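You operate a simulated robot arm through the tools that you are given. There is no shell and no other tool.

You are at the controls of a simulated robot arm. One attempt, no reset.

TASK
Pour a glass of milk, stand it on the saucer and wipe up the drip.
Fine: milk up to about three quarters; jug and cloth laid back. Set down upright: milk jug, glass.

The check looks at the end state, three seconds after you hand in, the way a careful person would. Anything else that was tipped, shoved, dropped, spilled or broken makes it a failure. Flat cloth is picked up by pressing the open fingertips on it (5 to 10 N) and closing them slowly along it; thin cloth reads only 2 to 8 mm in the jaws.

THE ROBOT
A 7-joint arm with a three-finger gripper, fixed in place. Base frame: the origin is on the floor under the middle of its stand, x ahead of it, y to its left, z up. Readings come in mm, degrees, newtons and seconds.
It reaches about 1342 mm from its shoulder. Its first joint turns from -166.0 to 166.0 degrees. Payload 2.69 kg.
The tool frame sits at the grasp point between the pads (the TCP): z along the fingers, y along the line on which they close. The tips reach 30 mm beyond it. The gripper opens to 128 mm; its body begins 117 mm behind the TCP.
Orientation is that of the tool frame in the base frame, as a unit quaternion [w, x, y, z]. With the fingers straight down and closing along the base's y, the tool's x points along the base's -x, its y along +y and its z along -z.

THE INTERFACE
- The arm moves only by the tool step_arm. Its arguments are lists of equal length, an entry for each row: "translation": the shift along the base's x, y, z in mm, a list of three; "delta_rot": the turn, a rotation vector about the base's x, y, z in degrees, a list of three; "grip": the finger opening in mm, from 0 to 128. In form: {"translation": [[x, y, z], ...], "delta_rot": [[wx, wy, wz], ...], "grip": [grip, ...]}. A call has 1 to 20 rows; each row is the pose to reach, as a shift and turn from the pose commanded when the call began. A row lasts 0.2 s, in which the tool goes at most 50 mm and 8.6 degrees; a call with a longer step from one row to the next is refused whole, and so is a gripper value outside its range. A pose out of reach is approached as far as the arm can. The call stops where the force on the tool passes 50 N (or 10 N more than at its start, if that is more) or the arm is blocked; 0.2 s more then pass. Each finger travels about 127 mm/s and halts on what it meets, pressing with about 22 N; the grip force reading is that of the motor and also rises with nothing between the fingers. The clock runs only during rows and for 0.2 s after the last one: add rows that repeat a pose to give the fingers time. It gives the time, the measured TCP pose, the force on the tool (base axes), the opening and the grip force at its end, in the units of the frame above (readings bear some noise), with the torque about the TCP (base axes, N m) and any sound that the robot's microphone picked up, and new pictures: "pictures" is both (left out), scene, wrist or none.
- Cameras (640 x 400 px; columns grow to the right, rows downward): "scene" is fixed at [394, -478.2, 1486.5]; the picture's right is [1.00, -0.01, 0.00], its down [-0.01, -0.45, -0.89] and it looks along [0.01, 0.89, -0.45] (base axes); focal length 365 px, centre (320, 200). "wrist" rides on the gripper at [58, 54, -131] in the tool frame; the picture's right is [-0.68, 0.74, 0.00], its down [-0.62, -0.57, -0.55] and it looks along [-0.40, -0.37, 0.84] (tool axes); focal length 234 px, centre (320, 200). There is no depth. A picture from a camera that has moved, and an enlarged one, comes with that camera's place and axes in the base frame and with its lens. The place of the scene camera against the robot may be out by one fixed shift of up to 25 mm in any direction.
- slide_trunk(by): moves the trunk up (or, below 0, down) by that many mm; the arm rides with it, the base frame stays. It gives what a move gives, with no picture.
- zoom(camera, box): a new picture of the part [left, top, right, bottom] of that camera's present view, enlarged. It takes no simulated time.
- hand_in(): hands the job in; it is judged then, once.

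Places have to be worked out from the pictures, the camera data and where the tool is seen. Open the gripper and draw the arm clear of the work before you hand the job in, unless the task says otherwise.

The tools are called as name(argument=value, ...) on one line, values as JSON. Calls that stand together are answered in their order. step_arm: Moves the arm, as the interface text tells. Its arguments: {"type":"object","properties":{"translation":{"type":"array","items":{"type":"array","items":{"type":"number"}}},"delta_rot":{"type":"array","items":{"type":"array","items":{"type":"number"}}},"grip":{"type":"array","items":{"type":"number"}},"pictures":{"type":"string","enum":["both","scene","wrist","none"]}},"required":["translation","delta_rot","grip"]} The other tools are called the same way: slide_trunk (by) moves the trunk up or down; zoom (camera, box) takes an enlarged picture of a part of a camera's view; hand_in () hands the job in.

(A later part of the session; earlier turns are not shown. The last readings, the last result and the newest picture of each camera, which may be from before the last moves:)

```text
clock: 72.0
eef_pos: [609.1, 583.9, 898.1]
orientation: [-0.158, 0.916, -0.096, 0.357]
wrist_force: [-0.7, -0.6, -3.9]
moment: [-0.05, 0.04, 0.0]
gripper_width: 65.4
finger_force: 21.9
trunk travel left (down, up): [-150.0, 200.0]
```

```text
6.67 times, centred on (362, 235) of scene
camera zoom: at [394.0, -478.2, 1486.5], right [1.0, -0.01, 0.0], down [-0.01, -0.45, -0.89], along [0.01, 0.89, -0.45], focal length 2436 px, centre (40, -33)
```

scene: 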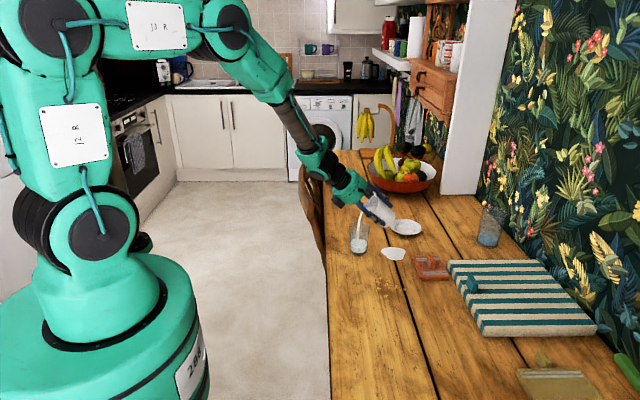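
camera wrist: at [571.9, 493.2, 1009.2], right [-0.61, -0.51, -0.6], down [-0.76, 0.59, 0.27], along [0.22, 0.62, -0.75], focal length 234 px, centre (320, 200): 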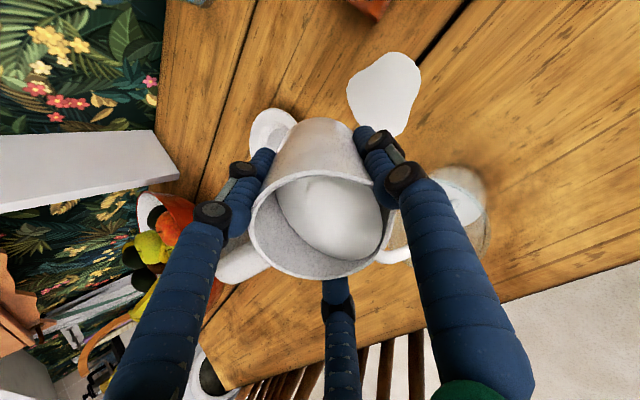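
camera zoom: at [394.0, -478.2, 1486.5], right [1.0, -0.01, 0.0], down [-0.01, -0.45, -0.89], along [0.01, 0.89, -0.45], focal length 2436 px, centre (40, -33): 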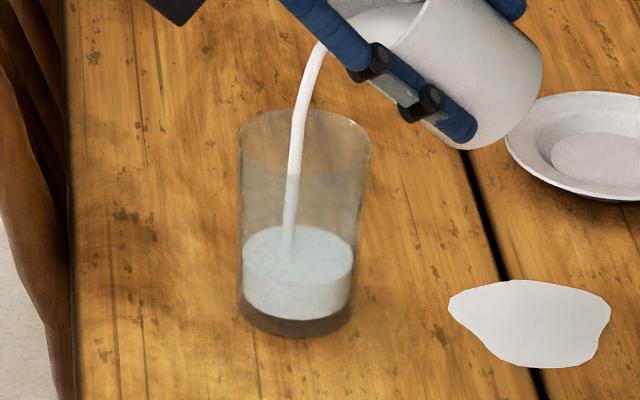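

The level is climbing cleanly, with surface centre near row 260. Tilting on to 53°.

step_arm(translation=[[0, 0, 1.5], [0, 0, 3], [0, 0, 4.5], [0, 0, 6], [0, 0, 6.5], [0, 0, 6.5], [0, 0, 6.5]], delta_rot=[[0.46, -1.43, 0], [0.93, -2.85, 0], [1.39, -4.28, 0], [1.85, -5.7, 0], [2.16, -6.66, 0], [2.16, -6.66, 0], [2.16, -6.66, 0]], grip=[50, 50, 50, 50, 50, 50, 50], pictures="scene")

zoom(camera="scene", box=[330, 205, 394, 265])

```text
clock: 73.6
eef_pos: [610.0, 584.9, 905.3]
orientation: [-0.181, 0.89, -0.094, 0.407]
wrist_force: [0.6, -0.1, -4.2]
moment: [-0.04, 0.02, -0.03]
gripper_width: 65.3
finger_force: 22.1
trunk travel left (down, up): [-150.0, 200.0]
```

scene: 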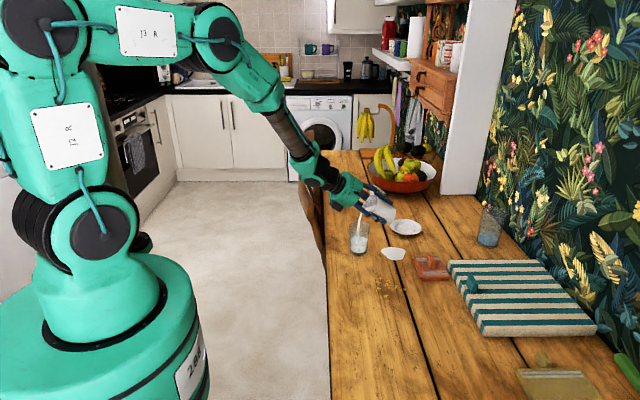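

```text
6.67 times, centred on (362, 235) of scene
camera zoom: at [394.0, -478.2, 1486.5], right [1.0, -0.01, 0.0], down [-0.01, -0.45, -0.89], along [0.01, 0.89, -0.45], focal length 2436 px, centre (40, -33)
```

zoom: 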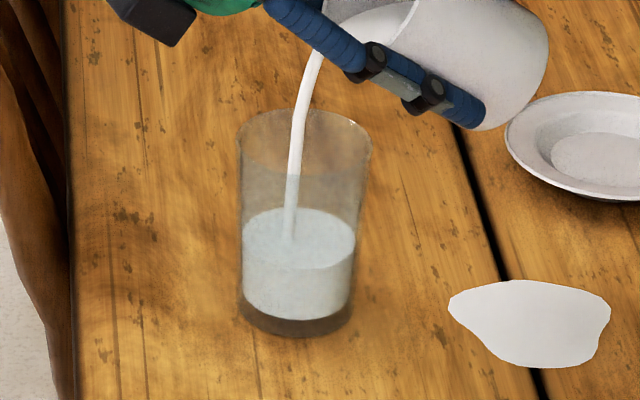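

Surface centre is near row 240. I'll tilt on to 60°, holding at the end.

step_arm(translation=[[0, 0, 1.5], [0, 0, 3], [0, 0, 4.5], [-0.5, 0, 6], [-1, -0.3, 6.5], [-1, -0.3, 6.5], [-1, -0.3, 6.5], [-1, -0.3, 6.5], [-1, -0.3, 6.5]], delta_rot=[[0.46, -1.43, 0], [0.93, -2.85, 0], [1.39, -4.28, 0], [1.85, -5.7, 0], [2.16, -6.66, 0], [2.16, -6.66, 0], [2.16, -6.66, 0], [2.16, -6.66, 0], [2.16, -6.66, 0]], grip=[50, 50, 50, 50, 50, 50, 50, 50, 50], pictures="both")

zoom(camera="scene", box=[330, 205, 394, 265])

zoom(camera="wrist", box=[230, 80, 530, 290])

```text
clock: 75.6
eef_pos: [609.2, 584.8, 912.0]
orientation: [-0.203, 0.861, -0.091, 0.457]
wrist_force: [-0.7, -1.2, -3.4]
moment: [-0.06, 0.0, 0.02]
gripper_width: 65.0
finger_force: 22.2
trunk travel left (down, up): [-150.0, 200.0]
camera wrist: at [535.2, 480.6, 998.7], right [-0.36, -0.43, -0.83], down [-0.82, 0.57, 0.06], along [0.45, 0.7, -0.56], focal length 234 px, centre (320, 200)
```

scene: 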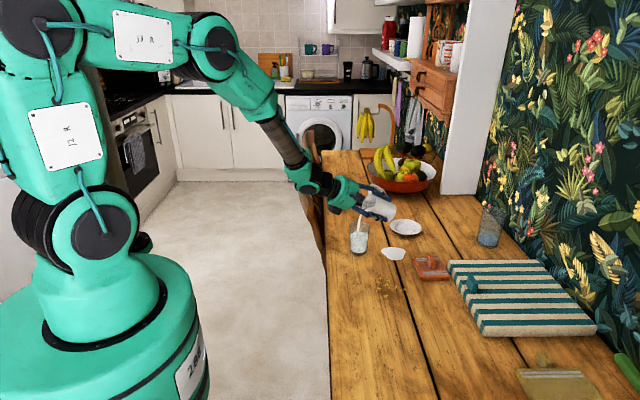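
wrist: 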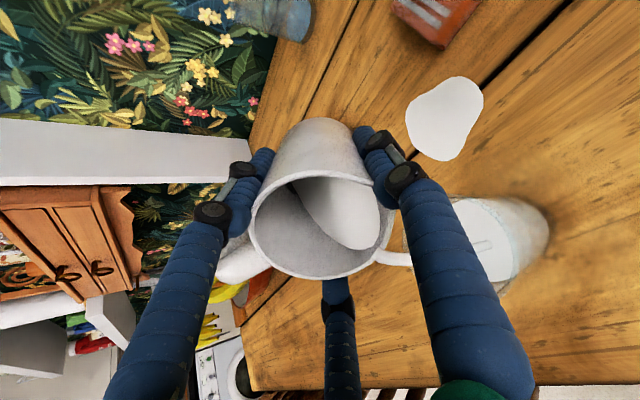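

```text
6.67 times, centred on (362, 235) of scene
camera zoom: at [394.0, -478.2, 1486.5], right [1.0, -0.01, 0.0], down [-0.01, -0.45, -0.89], along [0.01, 0.89, -0.45], focal length 2436 px, centre (40, -33)
```

zoom: 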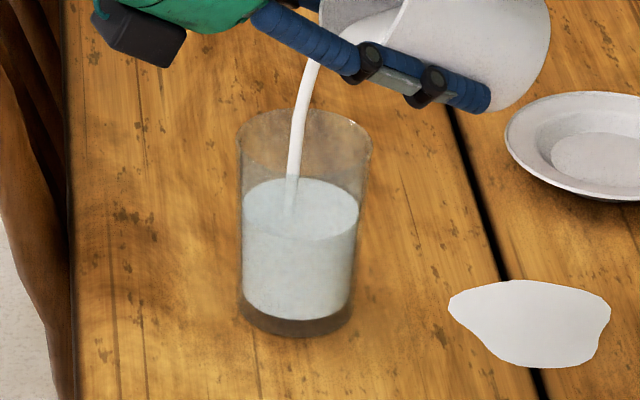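

```text
1.90 times, centred on (380, 185) of wrist
camera zoom: at [535.2, 480.6, 998.7], right [-0.36, -0.43, -0.83], down [-0.82, 0.57, 0.06], along [0.45, 0.7, -0.56], focal length 446 px, centre (206, 229)
```

zoom: 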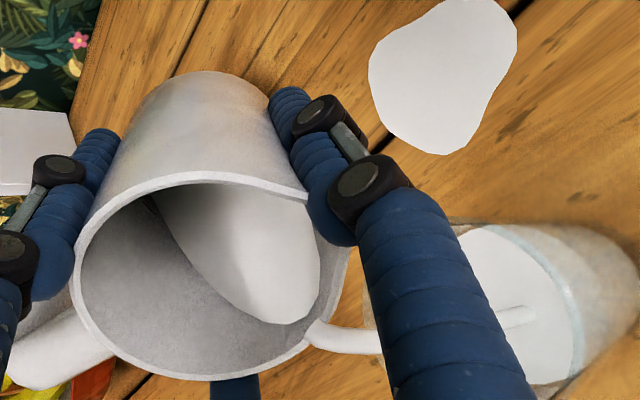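

Surface centre is near row 209, roughly 55% by height; the target is row ~180. I'll hold without more tilt to see how much the current flow adds.

step_arm(translation=[[0, 0, 0], [0, 0, 0]], delta_rot=[[0, 0, 0], [0, 0, 0]], grip=[50, 50], pictures="scene")

zoom(camera="scene", box=[330, 205, 394, 265])

```text
clock: 76.2
eef_pos: [608.0, 584.6, 911.3]
orientation: [-0.203, 0.861, -0.09, 0.457]
wrist_force: [-0.7, -0.3, -3.0]
moment: [-0.07, 0.03, -0.01]
gripper_width: 65.2
finger_force: 22.1
trunk travel left (down, up): [-150.0, 200.0]
```

scene: 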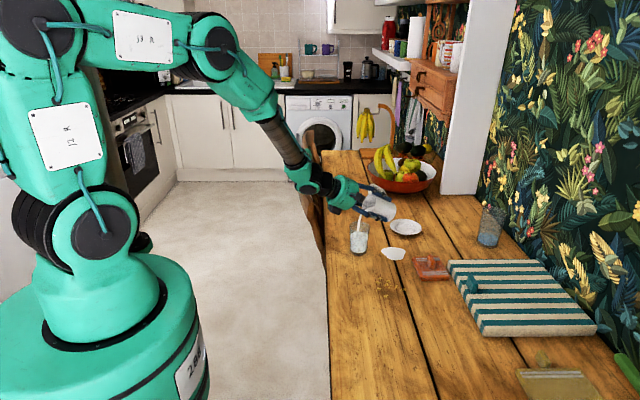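

```text
6.67 times, centred on (362, 235) of scene
camera zoom: at [394.0, -478.2, 1486.5], right [1.0, -0.01, 0.0], down [-0.01, -0.45, -0.89], along [0.01, 0.89, -0.45], focal length 2436 px, centre (40, -33)
```

zoom: 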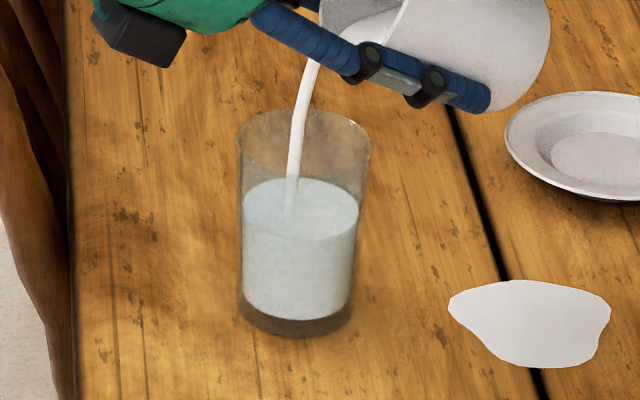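

It has settled at this tilt. I'll add 4° and hold.

step_arm(translation=[[-0.2, 0, 1], [-0.4, 0, 2], [-0.6, 0, 3], [-0.8, -0.2, 3.8], [-0.8, -0.2, 3.8], [-0.8, -0.2, 3.8], [-0.8, -0.2, 3.8]], delta_rot=[[0.31, -0.95, 0], [0.62, -1.9, 0], [0.93, -2.85, 0], [1.24, -3.8, 0], [1.24, -3.8, 0], [1.24, -3.8, 0], [1.24, -3.8, 0]], grip=[50, 50, 50, 50, 50, 50, 50], pictures="scene")

zoom(camera="scene", box=[330, 205, 394, 265])

```text
clock: 77.8
eef_pos: [608.5, 583.3, 914.4]
orientation: [-0.215, 0.844, -0.088, 0.484]
wrist_force: [-0.5, -0.6, -3.3]
moment: [-0.06, 0.02, 0.02]
gripper_width: 65.4
finger_force: 21.8
trunk travel left (down, up): [-150.0, 200.0]
```

scene: 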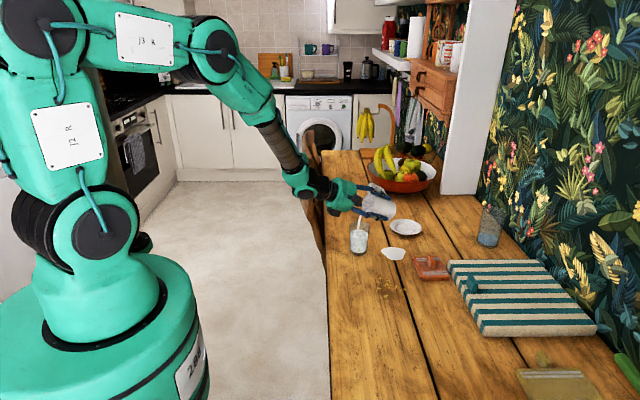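

```text
6.67 times, centred on (362, 235) of scene
camera zoom: at [394.0, -478.2, 1486.5], right [1.0, -0.01, 0.0], down [-0.01, -0.45, -0.89], along [0.01, 0.89, -0.45], focal length 2436 px, centre (40, -33)
```

zoom: 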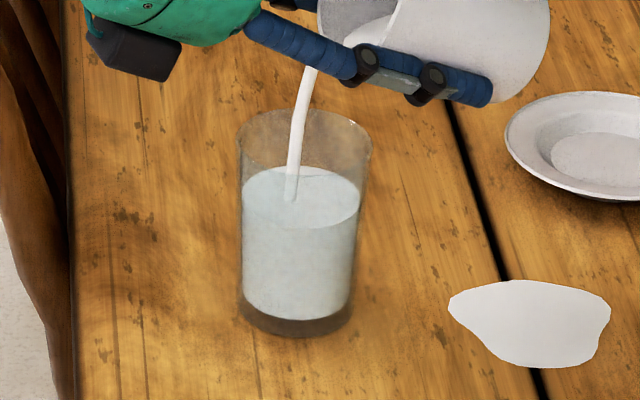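

Surface centre is near row 198. I'll add 5° more and hold.

step_arm(translation=[[-0.2, 0, 1], [-0.4, 0, 2], [-0.7, -0.1, 3], [-1, -0.2, 4], [-1.3, -0.3, 4.6], [-1.3, -0.3, 4.6], [-1.3, -0.3, 4.6], [-1.3, -0.3, 4.6]], delta_rot=[[0.31, -0.95, 0], [0.62, -1.9, 0], [0.93, -2.85, 0], [1.24, -3.8, 0], [1.55, -4.76, 0], [1.55, -4.76, 0], [1.55, -4.76, 0], [1.55, -4.76, 0]], grip=[50, 50, 50, 50, 50, 50, 50, 50], pictures="scene")

zoom(camera="scene", box=[330, 205, 394, 265])

```text
clock: 79.6
eef_pos: [606.8, 583.9, 920.3]
orientation: [-0.23, 0.82, -0.086, 0.517]
wrist_force: [-0.1, 1.0, -4.2]
moment: [-0.02, 0.03, -0.03]
gripper_width: 65.1
finger_force: 22.0
trunk travel left (down, up): [-150.0, 200.0]
```

scene: 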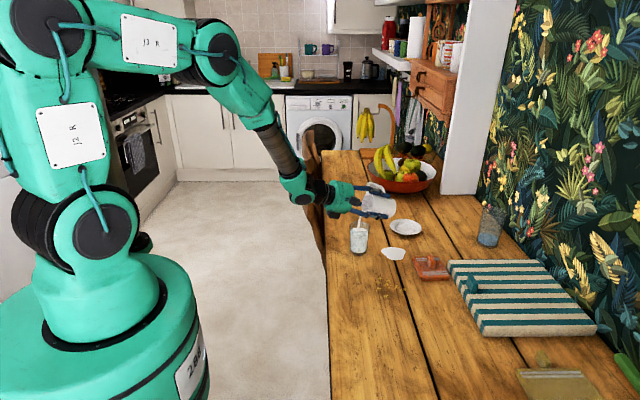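

```text
6.67 times, centred on (362, 235) of scene
camera zoom: at [394.0, -478.2, 1486.5], right [1.0, -0.01, 0.0], down [-0.01, -0.45, -0.89], along [0.01, 0.89, -0.45], focal length 2436 px, centre (40, -33)
```

zoom: 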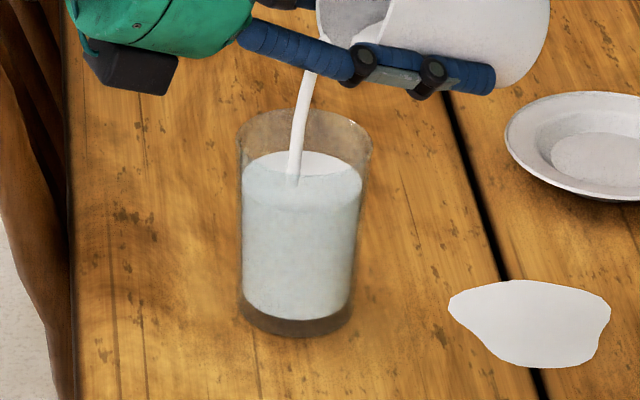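

The milk's surface is now at about 74–75% of the glass depth. I'll tilt the jug back promptly, with the lip over the glass until flow stops, then rise to upright.

step_arm(translation=[[0.5, 0, -6], [1, 0, -12], [1, 0, -10], [1, 0, 10], [1, 0, 30], [1, 0, 45], [1, 0, 50], [1, 0, 50], [1, 0, 50], [1, 0, 50]], delta_rot=[[-2.47, 7.6, 0], [-4.94, 15.2, 0], [-7.42, 22.8, 0], [-9.89, 30.4, 0], [-12.4, 38, 0], [-14.8, 45.6, 0], [-17.3, 53.3, 0], [-19.5, 60, 0], [-21.3, 65.6, 0], [-21.3, 65.6, 0]], grip=[50, 50, 50, 50, 50, 50, 50, 50, 50, 50], pictures="both")

zoom(camera="scene", box=[330, 205, 394, 265])

zoom(camera="scene", box=[320, 160, 440, 280])

```text
clock: 81.8
eef_pos: [608.5, 583.9, 969.3]
orientation: [-0.001, 0.995, -0.104, -0.001]
wrist_force: [0.2, -0.3, -3.2]
moment: [-0.04, 0.05, 0.03]
gripper_width: 64.8
finger_force: 22.0
trunk travel left (down, up): [-150.0, 200.0]
camera wrist: at [653.9, 518.9, 1101.7], right [-0.81, -0.58, 0.0], down [-0.48, 0.68, 0.55], along [-0.32, 0.45, -0.84], focal length 234 px, centre (320, 200)
```

scene: 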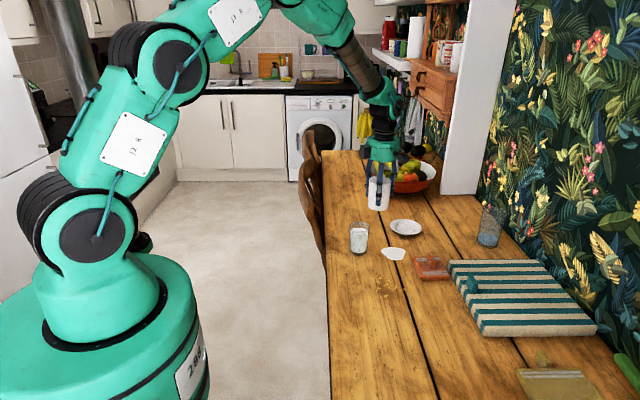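
wrist: 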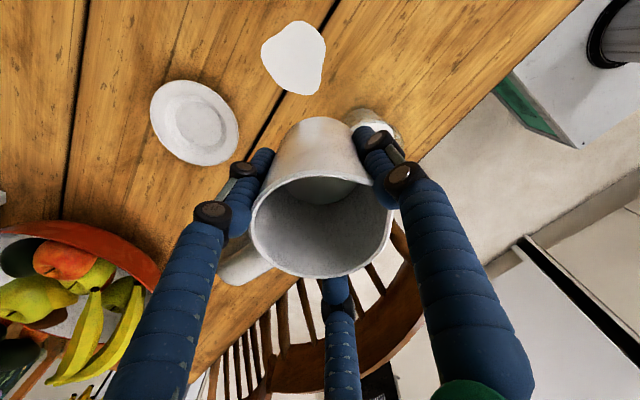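

```text
6.67 times, centred on (362, 235) of scene
camera zoom: at [394.0, -478.2, 1486.5], right [1.0, -0.01, 0.0], down [-0.01, -0.45, -0.89], along [0.01, 0.89, -0.45], focal length 2436 px, centre (40, -33)
```

zoom: 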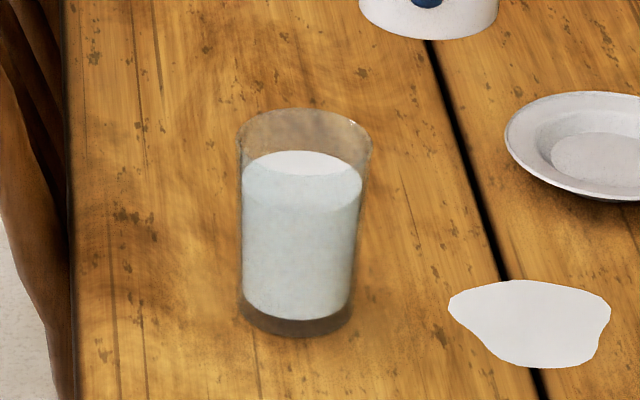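

```text
3.33 times, centred on (380, 220) of scene
camera zoom: at [394.0, -478.2, 1486.5], right [1.0, -0.01, 0.0], down [-0.01, -0.45, -0.89], along [0.01, 0.89, -0.45], focal length 1218 px, centre (120, 133)
```

zoom: 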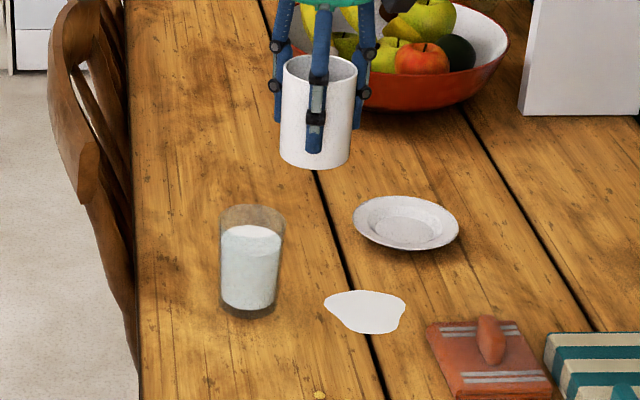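

The table is clean. Careful geometry gives a milk height of about 73% (≈70% by volume), slightly under three quarters. I'll give it a small top-up along the same path, ending at 71°.

step_arm(translation=[[0, 0, 0], [0, 0, 0], [0, 0, -5], [0, 0, -20], [0, 0, -40], [0, 0, -60], [0, 0, -60], [0, 0, -55], [-0.5, 0, -52], [-1, 0, -50], [-1.5, -0.2, -48.5], [-1.5, -0.2, -48.5], [-1.5, -0.2, -48.5]], delta_rot=[[2.47, -7.6, 0], [4.94, -15.2, 0], [7.42, -22.8, 0], [9.89, -30.4, 0], [12.4, -38, 0], [14.8, -45.6, 0], [17.3, -53.3, 0], [19.2, -59, 0], [20.4, -62.8, 0], [21.3, -65.6, 0], [21.9, -67.5, 0], [21.9, -67.5, 0], [21.9, -67.5, 0]], grip=[50, 50, 50, 50, 50, 50, 50, 50, 50, 50, 50, 50, 50], pictures="scene")

zoom(camera="scene", box=[330, 205, 394, 265])

```text
clock: 84.6
eef_pos: [606.1, 583.7, 921.4]
orientation: [-0.236, 0.81, -0.084, 0.53]
wrist_force: [-0.2, 0.6, -2.0]
moment: [-0.03, 0.05, -0.01]
gripper_width: 65.0
finger_force: 22.4
trunk travel left (down, up): [-150.0, 200.0]
```

scene: 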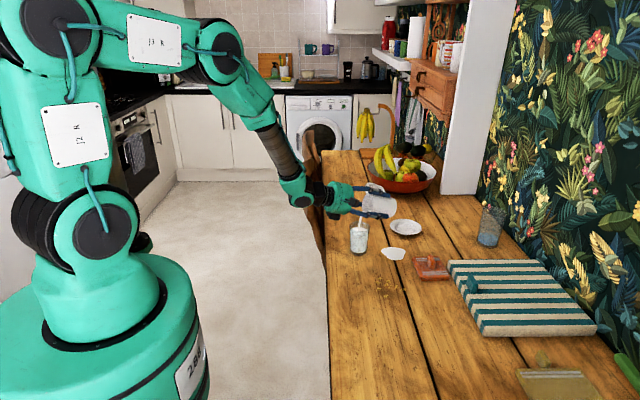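

```text
6.67 times, centred on (362, 235) of scene
camera zoom: at [394.0, -478.2, 1486.5], right [1.0, -0.01, 0.0], down [-0.01, -0.45, -0.89], along [0.01, 0.89, -0.45], focal length 2436 px, centre (40, -33)
```

zoom: 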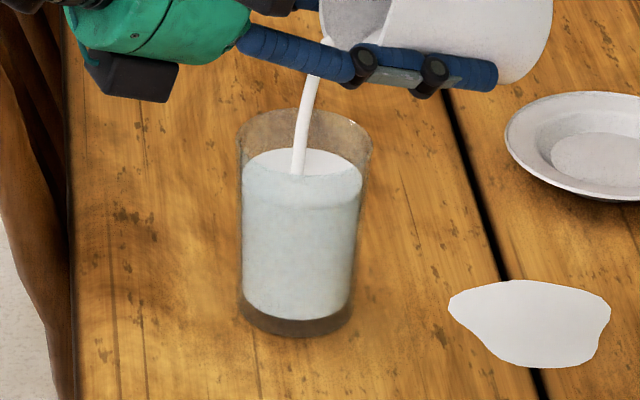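

The level is up slightly and still trickling in centred. I'll hold briefly longer and then tilt back to upright and rise.

step_arm(translation=[[0, 0, 0.3], [0, 0, 0.3], [0.5, 0, -6], [1, 0, -12], [1, 0, -10], [1, 0, 10], [1, 0, 30], [1, 0, 42], [1, 0, 48], [1, 0, 48], [1, 0, 48], [1, 0, 48]], delta_rot=[[0.31, -0.95, 0], [0.31, -0.95, 0], [-2.16, 6.65, 0], [-4.63, 14.2, 0], [-7.1, 21.8, 0], [-9.6, 29.4, 0], [-12.1, 37, 0], [-14.5, 44.6, 0], [-17, 52.3, 0], [-19.4, 60, 0], [-21.9, 67.5, 0], [-21.9, 67.5, 0]], grip=[50, 50, 50, 50, 50, 50, 50, 50, 50, 50, 50, 50], pictures="both")

zoom(camera="scene", box=[330, 205, 394, 265])

zoom(camera="scene", box=[320, 160, 440, 280])

```text
clock: 87.2
eef_pos: [607.0, 583.7, 970.1]
orientation: [0.001, 0.994, -0.106, -0.001]
wrist_force: [-0.3, 0.4, -2.4]
moment: [-0.03, 0.04, -0.02]
gripper_width: 64.8
finger_force: 22.2
trunk travel left (down, up): [-150.0, 200.0]
camera wrist: at [653.3, 518.8, 1101.5], right [-0.81, -0.58, 0.0], down [-0.48, 0.68, 0.55], along [-0.32, 0.45, -0.84], focal length 234 px, centre (320, 200)
```

scene: 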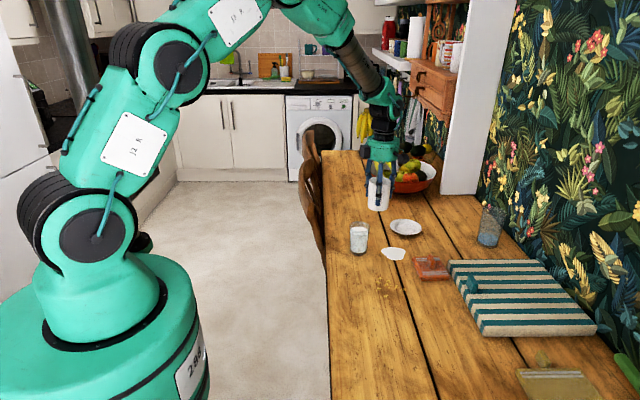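
wrist: 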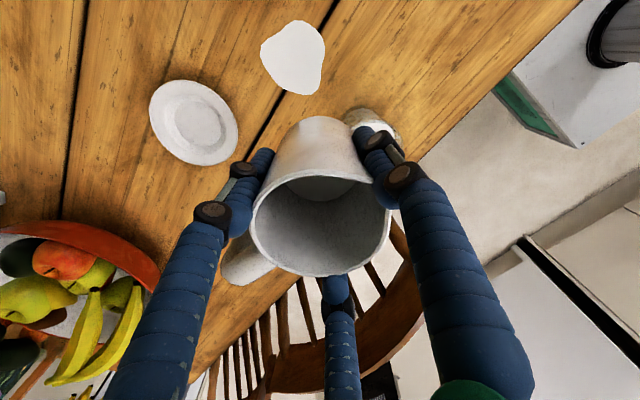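

```text
6.67 times, centred on (362, 235) of scene
camera zoom: at [394.0, -478.2, 1486.5], right [1.0, -0.01, 0.0], down [-0.01, -0.45, -0.89], along [0.01, 0.89, -0.45], focal length 2436 px, centre (40, -33)
```

zoom: 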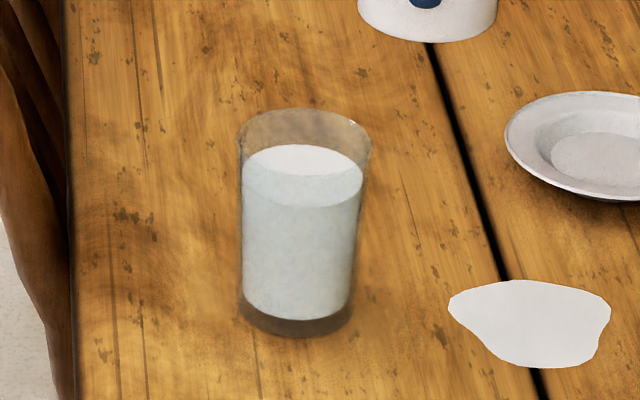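

```text
3.33 times, centred on (380, 220) of scene
camera zoom: at [394.0, -478.2, 1486.5], right [1.0, -0.01, 0.0], down [-0.01, -0.45, -0.89], along [0.01, 0.89, -0.45], focal length 1218 px, centre (120, 133)
```

zoom: 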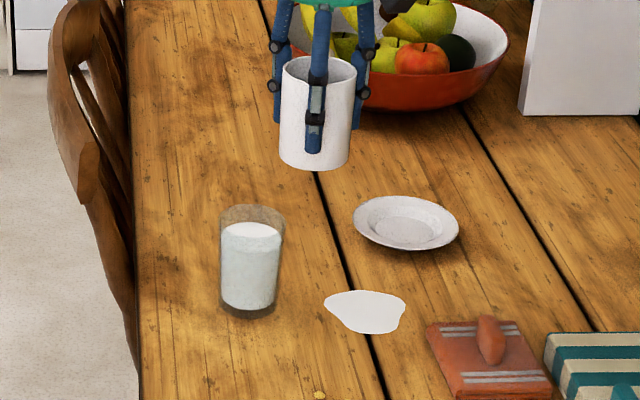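

The glass is at about 75–77% and the table is clean. Now I'll carry the jug back to its original spot (577, 723), turning so the handle points at 243° as it originally did.

step_arm(translation=[[0, 3, 0], [0, 8, 0], [-1, 14, 0], [-2, 20, 0], [-4, 26, 0], [-6, 32, 0], [-8, 38, 0], [-10, 44, 0], [-12, 50, 0], [-14, 56, 0], [-16, 62, 0], [-18, 68, 0], [-20, 74, 0], [-20, 78, 0], [-20, 80, 0], [-20, 80, 0], [-20, 80, 0]], delta_rot=[[0, 0, -2], [0, 0, -6], [0, 0, -12], [0, 0, -18], [0, 0, -24], [0, 0, -30], [0, 0, -36], [0, 0, -42], [0, 0, -48], [0, 0, -54], [0, 0, -60], [0, 0, -66], [0, 0, -72], [0, 0, -78], [0, 0, -84], [0, 0, -90], [0, 0, -92.2]], grip=[50, 50, 50, 50, 50, 50, 50, 50, 50, 50, 50, 50, 50, 50, 50, 50, 50], pictures="none")

step_arm(translation=[[0, 2, 0], [-1, 6, 0], [-2, 11, 0], [-3, 16, 0], [-4, 22, 0], [-5, 28, 0], [-6, 34, 0], [-7, 40, 0], [-8, 46, 0], [-9, 52, 0], [-9.9, 56, -10], [-9.9, 58.7, -20], [-9.9, 58.7, -30], [-9.9, 58.7, -40], [-9.9, 58.7, -50], [-9.9, 58.7, -60], [-9.9, 58.7, -70], [-9.9, 58.7, -70]], delta_rot=[[0, 0, -2], [0, 0, -6], [0, 0, -12], [0, 0, -18], [0, 0, -24], [0, 0, -30], [0, 0, -36], [0, 0, -42], [0, 0, -48], [0, 0, -54], [0, 0, -60], [0, 0, -66], [0, 0, -72], [0, 0, -78], [0, 0, -84], [0, 0, -90], [0, 0, -92.2], [0, 0, -92.2]], grip=[50, 50, 50, 50, 50, 50, 50, 50, 50, 50, 50, 50, 50, 50, 50, 50, 50, 50], pictures="both")

zoom(camera="scene", box=[330, 160, 410, 260])

```text
clock: 90.8
eef_pos: [587.9, 663.1, 968.7]
orientation: [0.001, -0.614, 0.79, 0.0]
wrist_force: [-0.2, 0.1, -2.7]
moment: [0.01, -0.01, 0.05]
gripper_width: 64.7
finger_force: 22.2
trunk travel left (down, up): [-150.0, 200.0]
```

```text
clock: 94.6
eef_pos: [577.8, 723.4, 899.9]
orientation: [0.0, 0.142, 0.99, -0.001]
wrist_force: [-0.5, -0.6, -3.0]
moment: [0.02, -0.03, 0.03]
gripper_width: 64.9
finger_force: 22.0
trunk travel left (down, up): [-150.0, 200.0]
camera wrist: at [536.2, 790.5, 1031.2], right [0.86, 0.51, 0.0], down [0.43, -0.72, 0.55], along [0.28, -0.47, -0.84], focal length 234 px, centre (320, 200)
```

scene: 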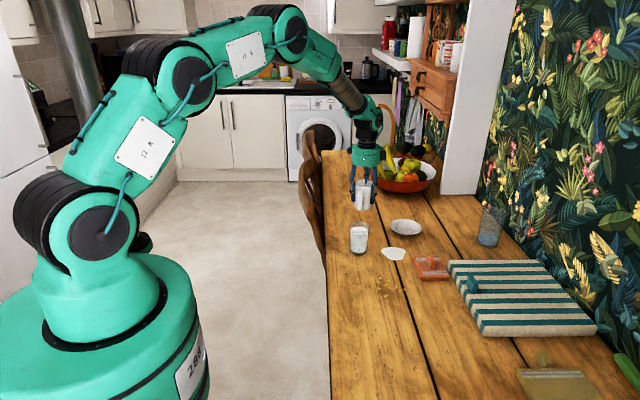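
wrist: 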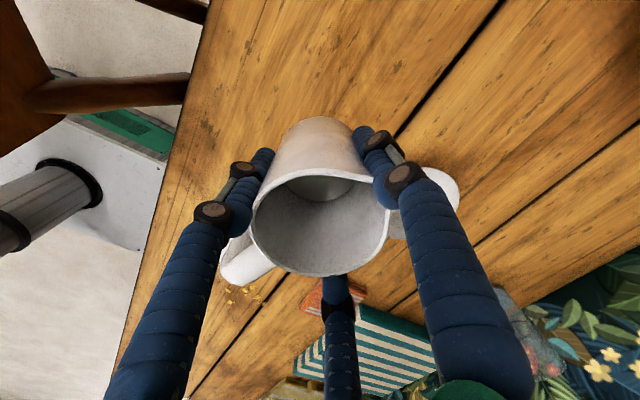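

```text
4.00 times, centred on (370, 210) of scene
camera zoom: at [394.0, -478.2, 1486.5], right [1.0, -0.01, 0.0], down [-0.01, -0.45, -0.89], along [0.01, 0.89, -0.45], focal length 1461 px, centre (120, 160)
```

zoom: 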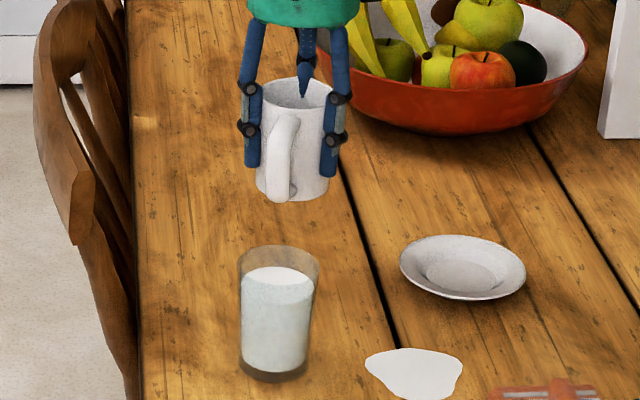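

Jug is over its spot. Lowering gently, first to a few millimetres above the table.

step_arm(translation=[[0, 0, -10], [0, 0, -25], [0, 0, -40], [0, 0, -55], [0, 0, -70], [0, 0, -82], [0, 0, -90], [0, 0, -93], [0, 0, -93]], delta_rot=[[0, 0, 0], [0, 0, 0], [0, 0, 0], [0, 0, 0], [0, 0, 0], [0, 0, 0], [0, 0, 0], [0, 0, 0], [0, 0, 0]], grip=[50, 50, 50, 50, 50, 50, 50, 50, 50], pictures="scene")

step_arm(translation=[[0, 0, -1], [0, 0, -2], [0, 0, -3], [0, 0, -3]], delta_rot=[[0, 0, 0], [0, 0, 0], [0, 0, 0], [0, 0, 0]], grip=[50, 50, 50, 50], pictures="none")

```text
clock: 96.6
eef_pos: [577.1, 723.6, 806.5]
orientation: [0.0, 0.143, 0.99, 0.0]
wrist_force: [-0.5, 0.9, -3.0]
moment: [0.06, -0.01, 0.01]
gripper_width: 64.8
finger_force: 21.6
trunk travel left (down, up): [-150.0, 200.0]
```

scene: 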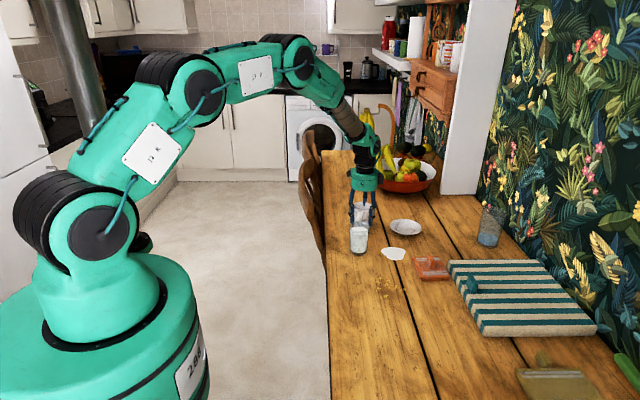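

```text
clock: 97.6
eef_pos: [577.6, 724.2, 804.7]
orientation: [0.0, 0.142, 0.99, 0.0]
wrist_force: [-4.5, -2.1, 14.1]
moment: [-0.16, 0.26, 0.0]
gripper_width: 64.9
finger_force: 22.4
trunk travel left (down, up): [-150.0, 200.0]
```

Contact is felt (14 N). I'll ease up 1 mm, open slowly, then rise straight up.

step_arm(translation=[[0, 0, 0.7], [0, 0, 0.9], [0, 0, 0.9], [0, 0, 0.9], [0, 0, 0.9], [0, 0, 0.9], [0, 0, 0.9], [0, 0, 0.9]], delta_rot=[[0, 0, 0], [0, 0, 0], [0, 0, 0], [0, 0, 0], [0, 0, 0], [0, 0, 0], [0, 0, 0], [0, 0, 0]], grip=[50, 60, 66, 70, 80, 95, 110, 128], pictures="both")

zoom(camera="scene", box=[330, 160, 410, 260])

```text
clock: 99.4
eef_pos: [576.8, 721.9, 805.0]
orientation: [0.0, 0.142, 0.99, 0.0]
wrist_force: [-0.1, 1.2, -0.6]
moment: [-0.03, 0.01, -0.01]
gripper_width: 128.1
finger_force: 0.0
trunk travel left (down, up): [-150.0, 200.0]
camera wrist: at [535.6, 790.0, 935.7], right [0.86, 0.52, 0.0], down [0.43, -0.72, 0.55], along [0.28, -0.47, -0.84], focal length 234 px, centre (320, 200)
```

scene: 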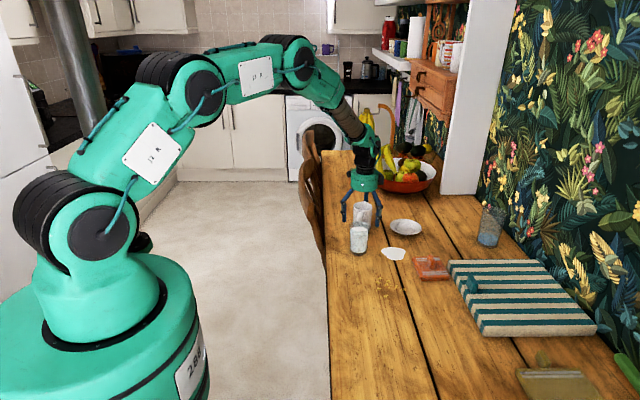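
wrist: 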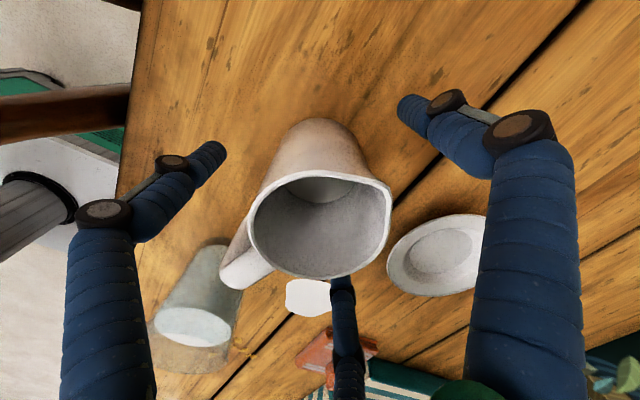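

```text
4.00 times, centred on (370, 210) of scene
camera zoom: at [394.0, -478.2, 1486.5], right [1.0, -0.01, 0.0], down [-0.01, -0.45, -0.89], along [0.01, 0.89, -0.45], focal length 1461 px, centre (120, 160)
```

zoom: 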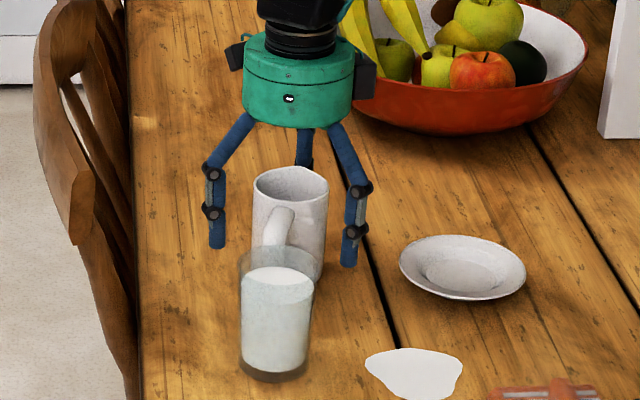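

Jug stands released. Rising straight up and checking its final position.

step_arm(translation=[[0, 0, 15], [0, 0, 40], [0, 0, 70], [0, 0, 110], [0, 0, 150], [0, 0, 190], [0, 0, 215], [0, 0, 215]], delta_rot=[[0, 0, 0], [0, 0, 0], [0, 0, 0], [0, 0, 0], [0, 0, 4], [0, 0, 10], [0, 0, 16.4], [0, 0, 16.4]], grip=[128, 128, 128, 128, 128, 128, 128, 128], pictures="both")

zoom(camera="scene", box=[340, 190, 404, 230])

zoom(camera="wrist", box=[180, 80, 420, 240])

```text
clock: 101.2
eef_pos: [578.0, 719.9, 1018.8]
orientation: [0.0, 0.0, 1.0, 0.0]
wrist_force: [-0.9, 0.2, -0.2]
moment: [0.03, -0.06, -0.02]
gripper_width: 127.7
finger_force: 0.0
trunk travel left (down, up): [-150.0, 200.0]
camera wrist: at [519.1, 773.8, 1150.4], right [0.68, 0.74, 0.0], down [0.62, -0.57, 0.55], along [0.4, -0.37, -0.84], focal length 234 px, centre (320, 200)
```

scene: 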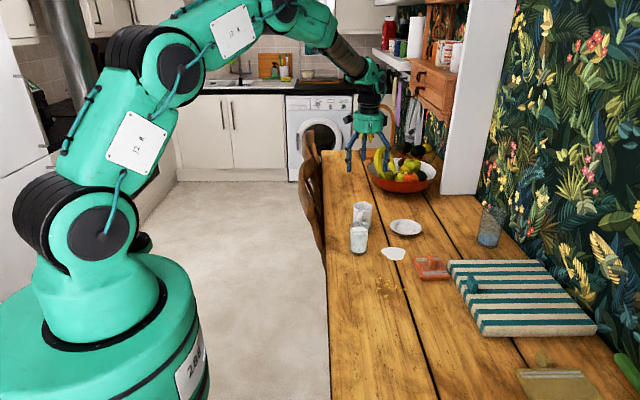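
wrist: 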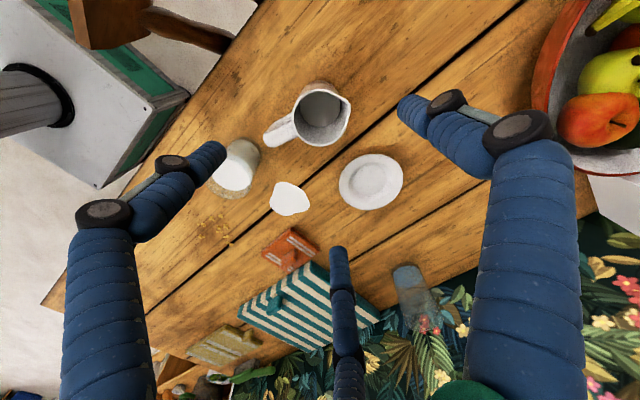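

```text
10.00 times, centred on (372, 210) of scene
camera zoom: at [394.0, -478.2, 1486.5], right [1.0, -0.01, 0.0], down [-0.01, -0.45, -0.89], along [0.01, 0.89, -0.45], focal length 3654 px, centre (-200, 100)
```

zoom: 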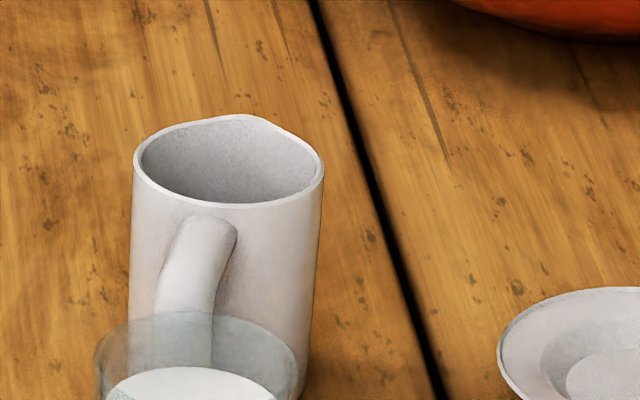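

```text
2.50 times, centred on (300, 160) of wrist
camera zoom: at [519.1, 773.8, 1150.4], right [0.68, 0.74, 0.0], down [0.62, -0.57, 0.55], along [0.4, -0.37, -0.84], focal length 585 px, centre (370, 300)
```

zoom: 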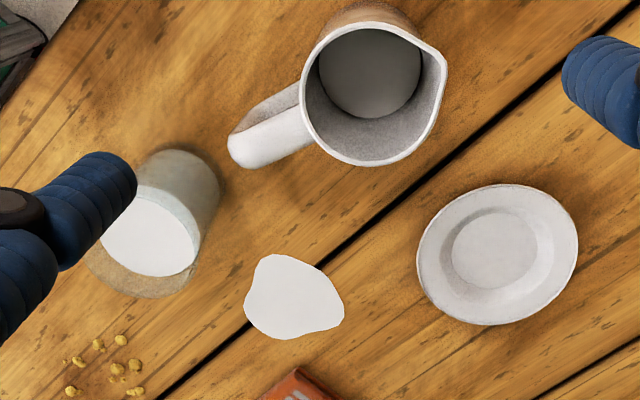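

The jug is upright and within about 2 mm of its original spot. Next is the glass: its base just fits the saucer's flat well, so I need the saucer centre accurately. I'll take a straight-down view above it.

step_arm(translation=[[32, -3, -4], [64, -6, -8], [96, -9, -12], [128, -12, -16], [160, -16, -19], [160, -16, -19]], delta_rot=[[4.5, 4.8, 0], [9, 9.7, 0], [13.4, 14.5, 0], [17.9, 19.4, 0], [22.4, 24.2, 0], [22.4, 24.2, 0]], grip=[128, 128, 128, 128, 128, 128], pictures="wrist")

zoom(camera="wrist", box=[272, 170, 368, 230])

zoom(camera="wrist", box=[150, 70, 350, 270])

```text
clock: 102.6
eef_pos: [736.9, 706.3, 998.7]
orientation: [-0.208, 0.0, 0.959, 0.193]
wrist_force: [0.5, -0.6, -1.6]
moment: [0.06, 0.16, 0.03]
gripper_width: 127.8
finger_force: 0.0
trunk travel left (down, up): [-150.0, 200.0]
camera wrist: at [741.1, 702.3, 1152.6], right [0.68, 0.74, 0.0], down [0.74, -0.68, 0.0], along [0.0, 0.0, -1.0], focal length 234 px, centre (320, 200)
```

wrist: 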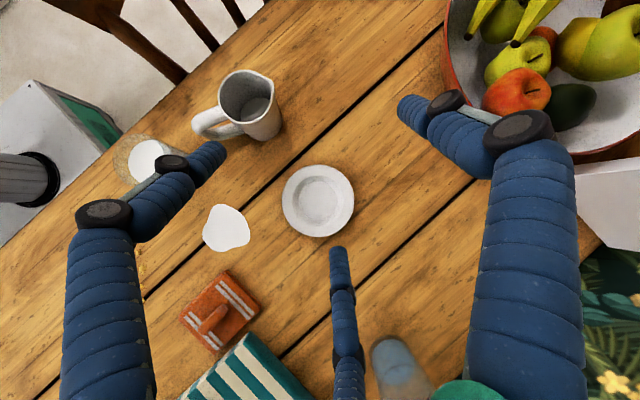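

```text
6.67 times, centred on (320, 200) of wrist
camera zoom: at [741.1, 702.3, 1152.6], right [0.68, 0.74, 0.0], down [0.74, -0.68, 0.0], along [0.0, 0.0, -1.0], focal length 1561 px, centre (320, 200)
```

zoom: 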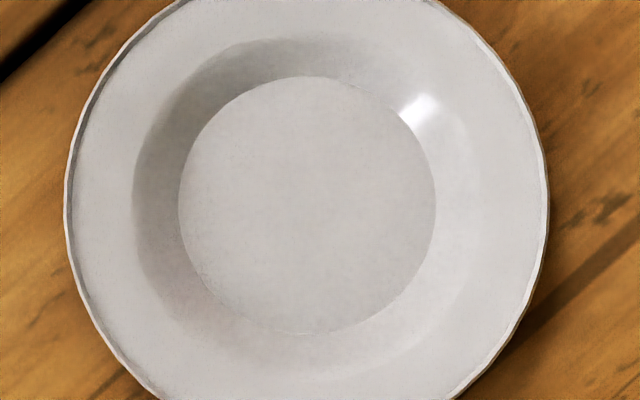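

```text
2.00 times, centred on (250, 170) of wrist
camera zoom: at [741.1, 702.3, 1152.6], right [0.68, 0.74, 0.0], down [0.74, -0.68, 0.0], along [0.0, 0.0, -1.0], focal length 468 px, centre (460, 260)
```

zoom: 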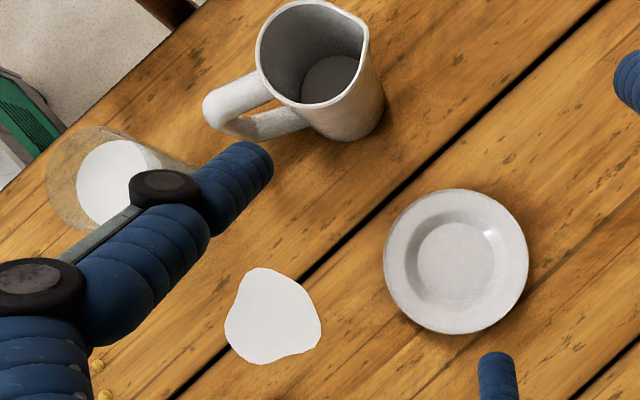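

Saucer flat centre is (739.9, 699.1), with a flat radius of 32.6 mm against a glass base of about 30 mm. I'll un-tilt and go above the glass with the hand turned 60° so no finger comes near the jug's handle.

step_arm(translation=[[-35, -25, 5], [-70, -50, 10], [-105, -75, 15], [-140, -100, 20], [-160, -120, 20], [-160, -120, 20]], delta_rot=[[-5, -5.4, 0], [-10, -10.8, 0], [-15, -16.2, 0], [-20, -21.6, 0], [-22.4, -24.2, 0], [-22.4, -24.2, 0]], grip=[128, 128, 128, 128, 128, 128], pictures="none")

step_arm(translation=[[-5, -2, 0], [-10, -5, 0], [-15, -8, 0], [-20, -11, -5], [-25, -14, -10], [-30, -17, -15], [-32, -18, -20], [-32, -18, -30], [-32, -18, -30]], delta_rot=[[0, 0, 8], [0, 0, 16], [0, 0, 24], [0, 0, 32], [0, 0, 40], [0, 0, 48], [0, 0, 55], [0, 0, 60], [0, 0, 60]], grip=[128, 128, 128, 128, 128, 128, 110, 100, 100], pictures="both")

zoom(camera="wrist", box=[240, 80, 400, 180])

```text
clock: 104.0
eef_pos: [576.7, 585.3, 1020.1]
orientation: [0.001, 0.0, 1.0, 0.0]
wrist_force: [-0.3, 0.2, 0.2]
moment: [0.04, -0.02, 0.0]
gripper_width: 127.9
finger_force: 0.1
trunk travel left (down, up): [-150.0, 200.0]
```

```text
clock: 106.0
eef_pos: [544.4, 568.8, 989.3]
orientation: [0.001, -0.501, 0.866, 0.0]
wrist_force: [0.4, 0.2, 0.3]
moment: [-0.01, -0.01, -0.02]
gripper_width: 99.8
finger_force: 0.0
trunk travel left (down, up): [-150.0, 200.0]
camera wrist: at [468.6, 543.7, 1121.2], right [-0.3, 0.95, 0.0], down [0.8, 0.25, 0.55], along [0.52, 0.16, -0.84], focal length 234 px, centre (320, 200)
```

scene: 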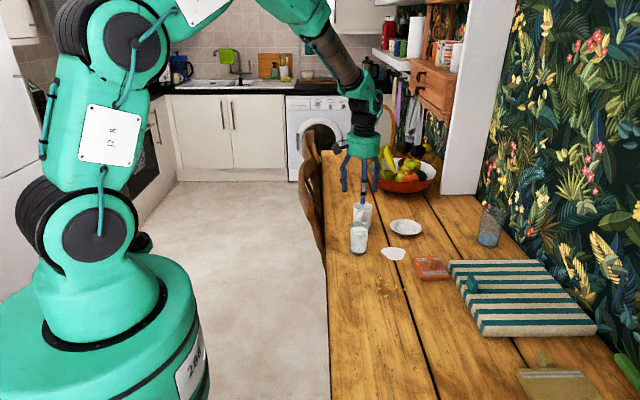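
wrist: 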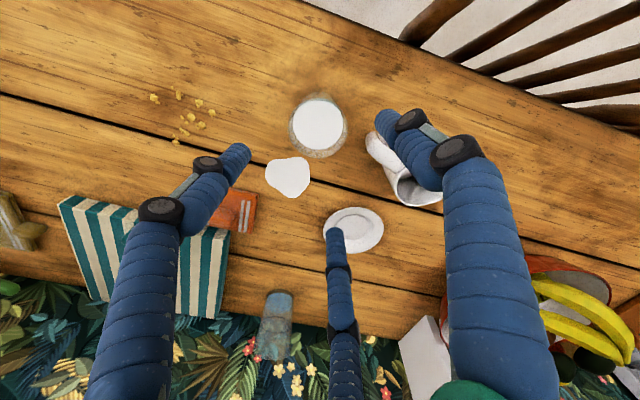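

```text
4.00 times, centred on (320, 130) of wrist
camera zoom: at [468.6, 543.7, 1121.2], right [-0.3, 0.95, 0.0], down [0.8, 0.25, 0.55], along [0.52, 0.16, -0.84], focal length 937 px, centre (320, 480)
```

zoom: 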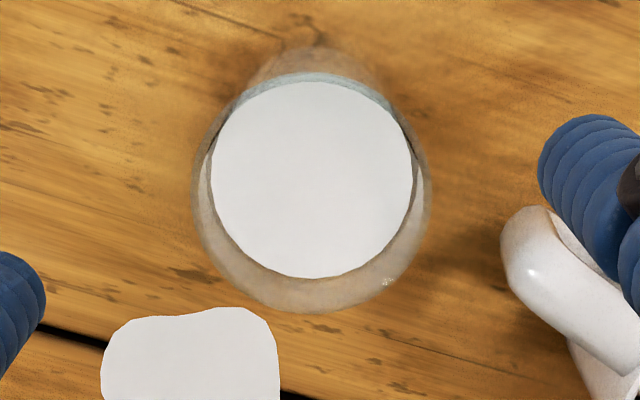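

TCP is within a millimetre of the glass axis (544.5, 566), and the fingers clear the jug. Descending to grip at mid-height and closing slowly.

step_arm(translation=[[0, -1, -30], [0, -1, -60], [0, -1, -90], [0, -1, -115], [0, -1, -135], [0, -1, -155], [0, -1, -170], [0, -1, -180], [0, -1, -180]], delta_rot=[[0, 0, 0], [0, 0, 0], [0, 0, 0], [0, 0, 0], [0, 0, 0], [0, 0, 0], [0, 0, 0], [0, 0, 0], [0, 0, 0]], grip=[100, 100, 100, 100, 100, 100, 100, 100, 100], pictures="both")

zoom(camera="scene", box=[320, 180, 400, 280])

```text
clock: 108.0
eef_pos: [544.9, 567.3, 811.0]
orientation: [-0.001, -0.5, 0.866, 0.0]
wrist_force: [0.9, -0.8, -0.5]
moment: [0.01, 0.0, 0.02]
gripper_width: 100.1
finger_force: 0.1
trunk travel left (down, up): [-150.0, 200.0]
camera wrist: at [468.9, 543.0, 942.5], right [-0.3, 0.95, 0.0], down [0.8, 0.25, 0.55], along [0.52, 0.16, -0.84], focal length 234 px, centre (320, 200)
```

scene: 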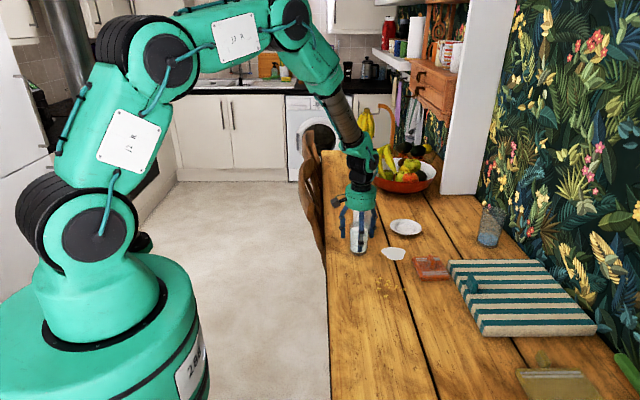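
wrist: 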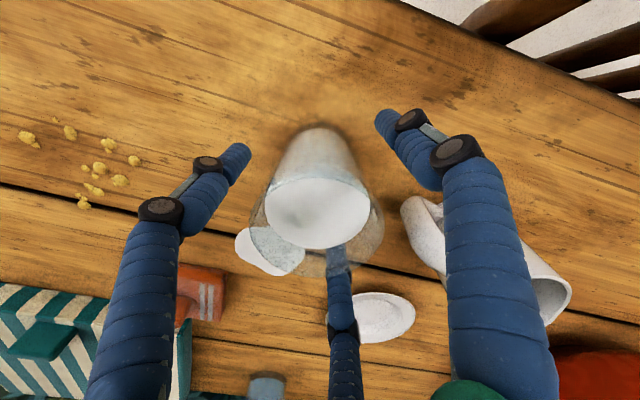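

```text
4.00 times, centred on (360, 230) of scene
camera zoom: at [394.0, -478.2, 1486.5], right [1.0, -0.01, 0.0], down [-0.01, -0.45, -0.89], along [0.01, 0.89, -0.45], focal length 1461 px, centre (160, 80)
```

zoom: 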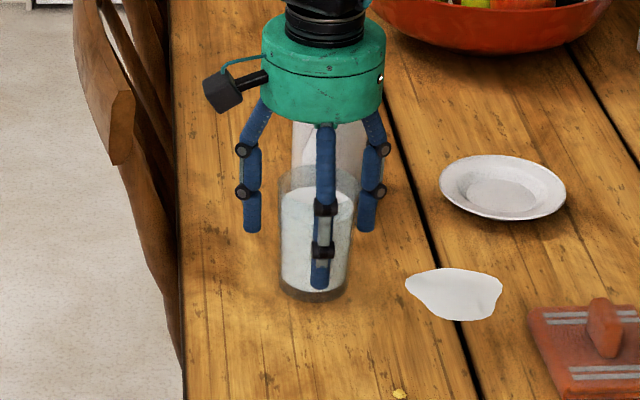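

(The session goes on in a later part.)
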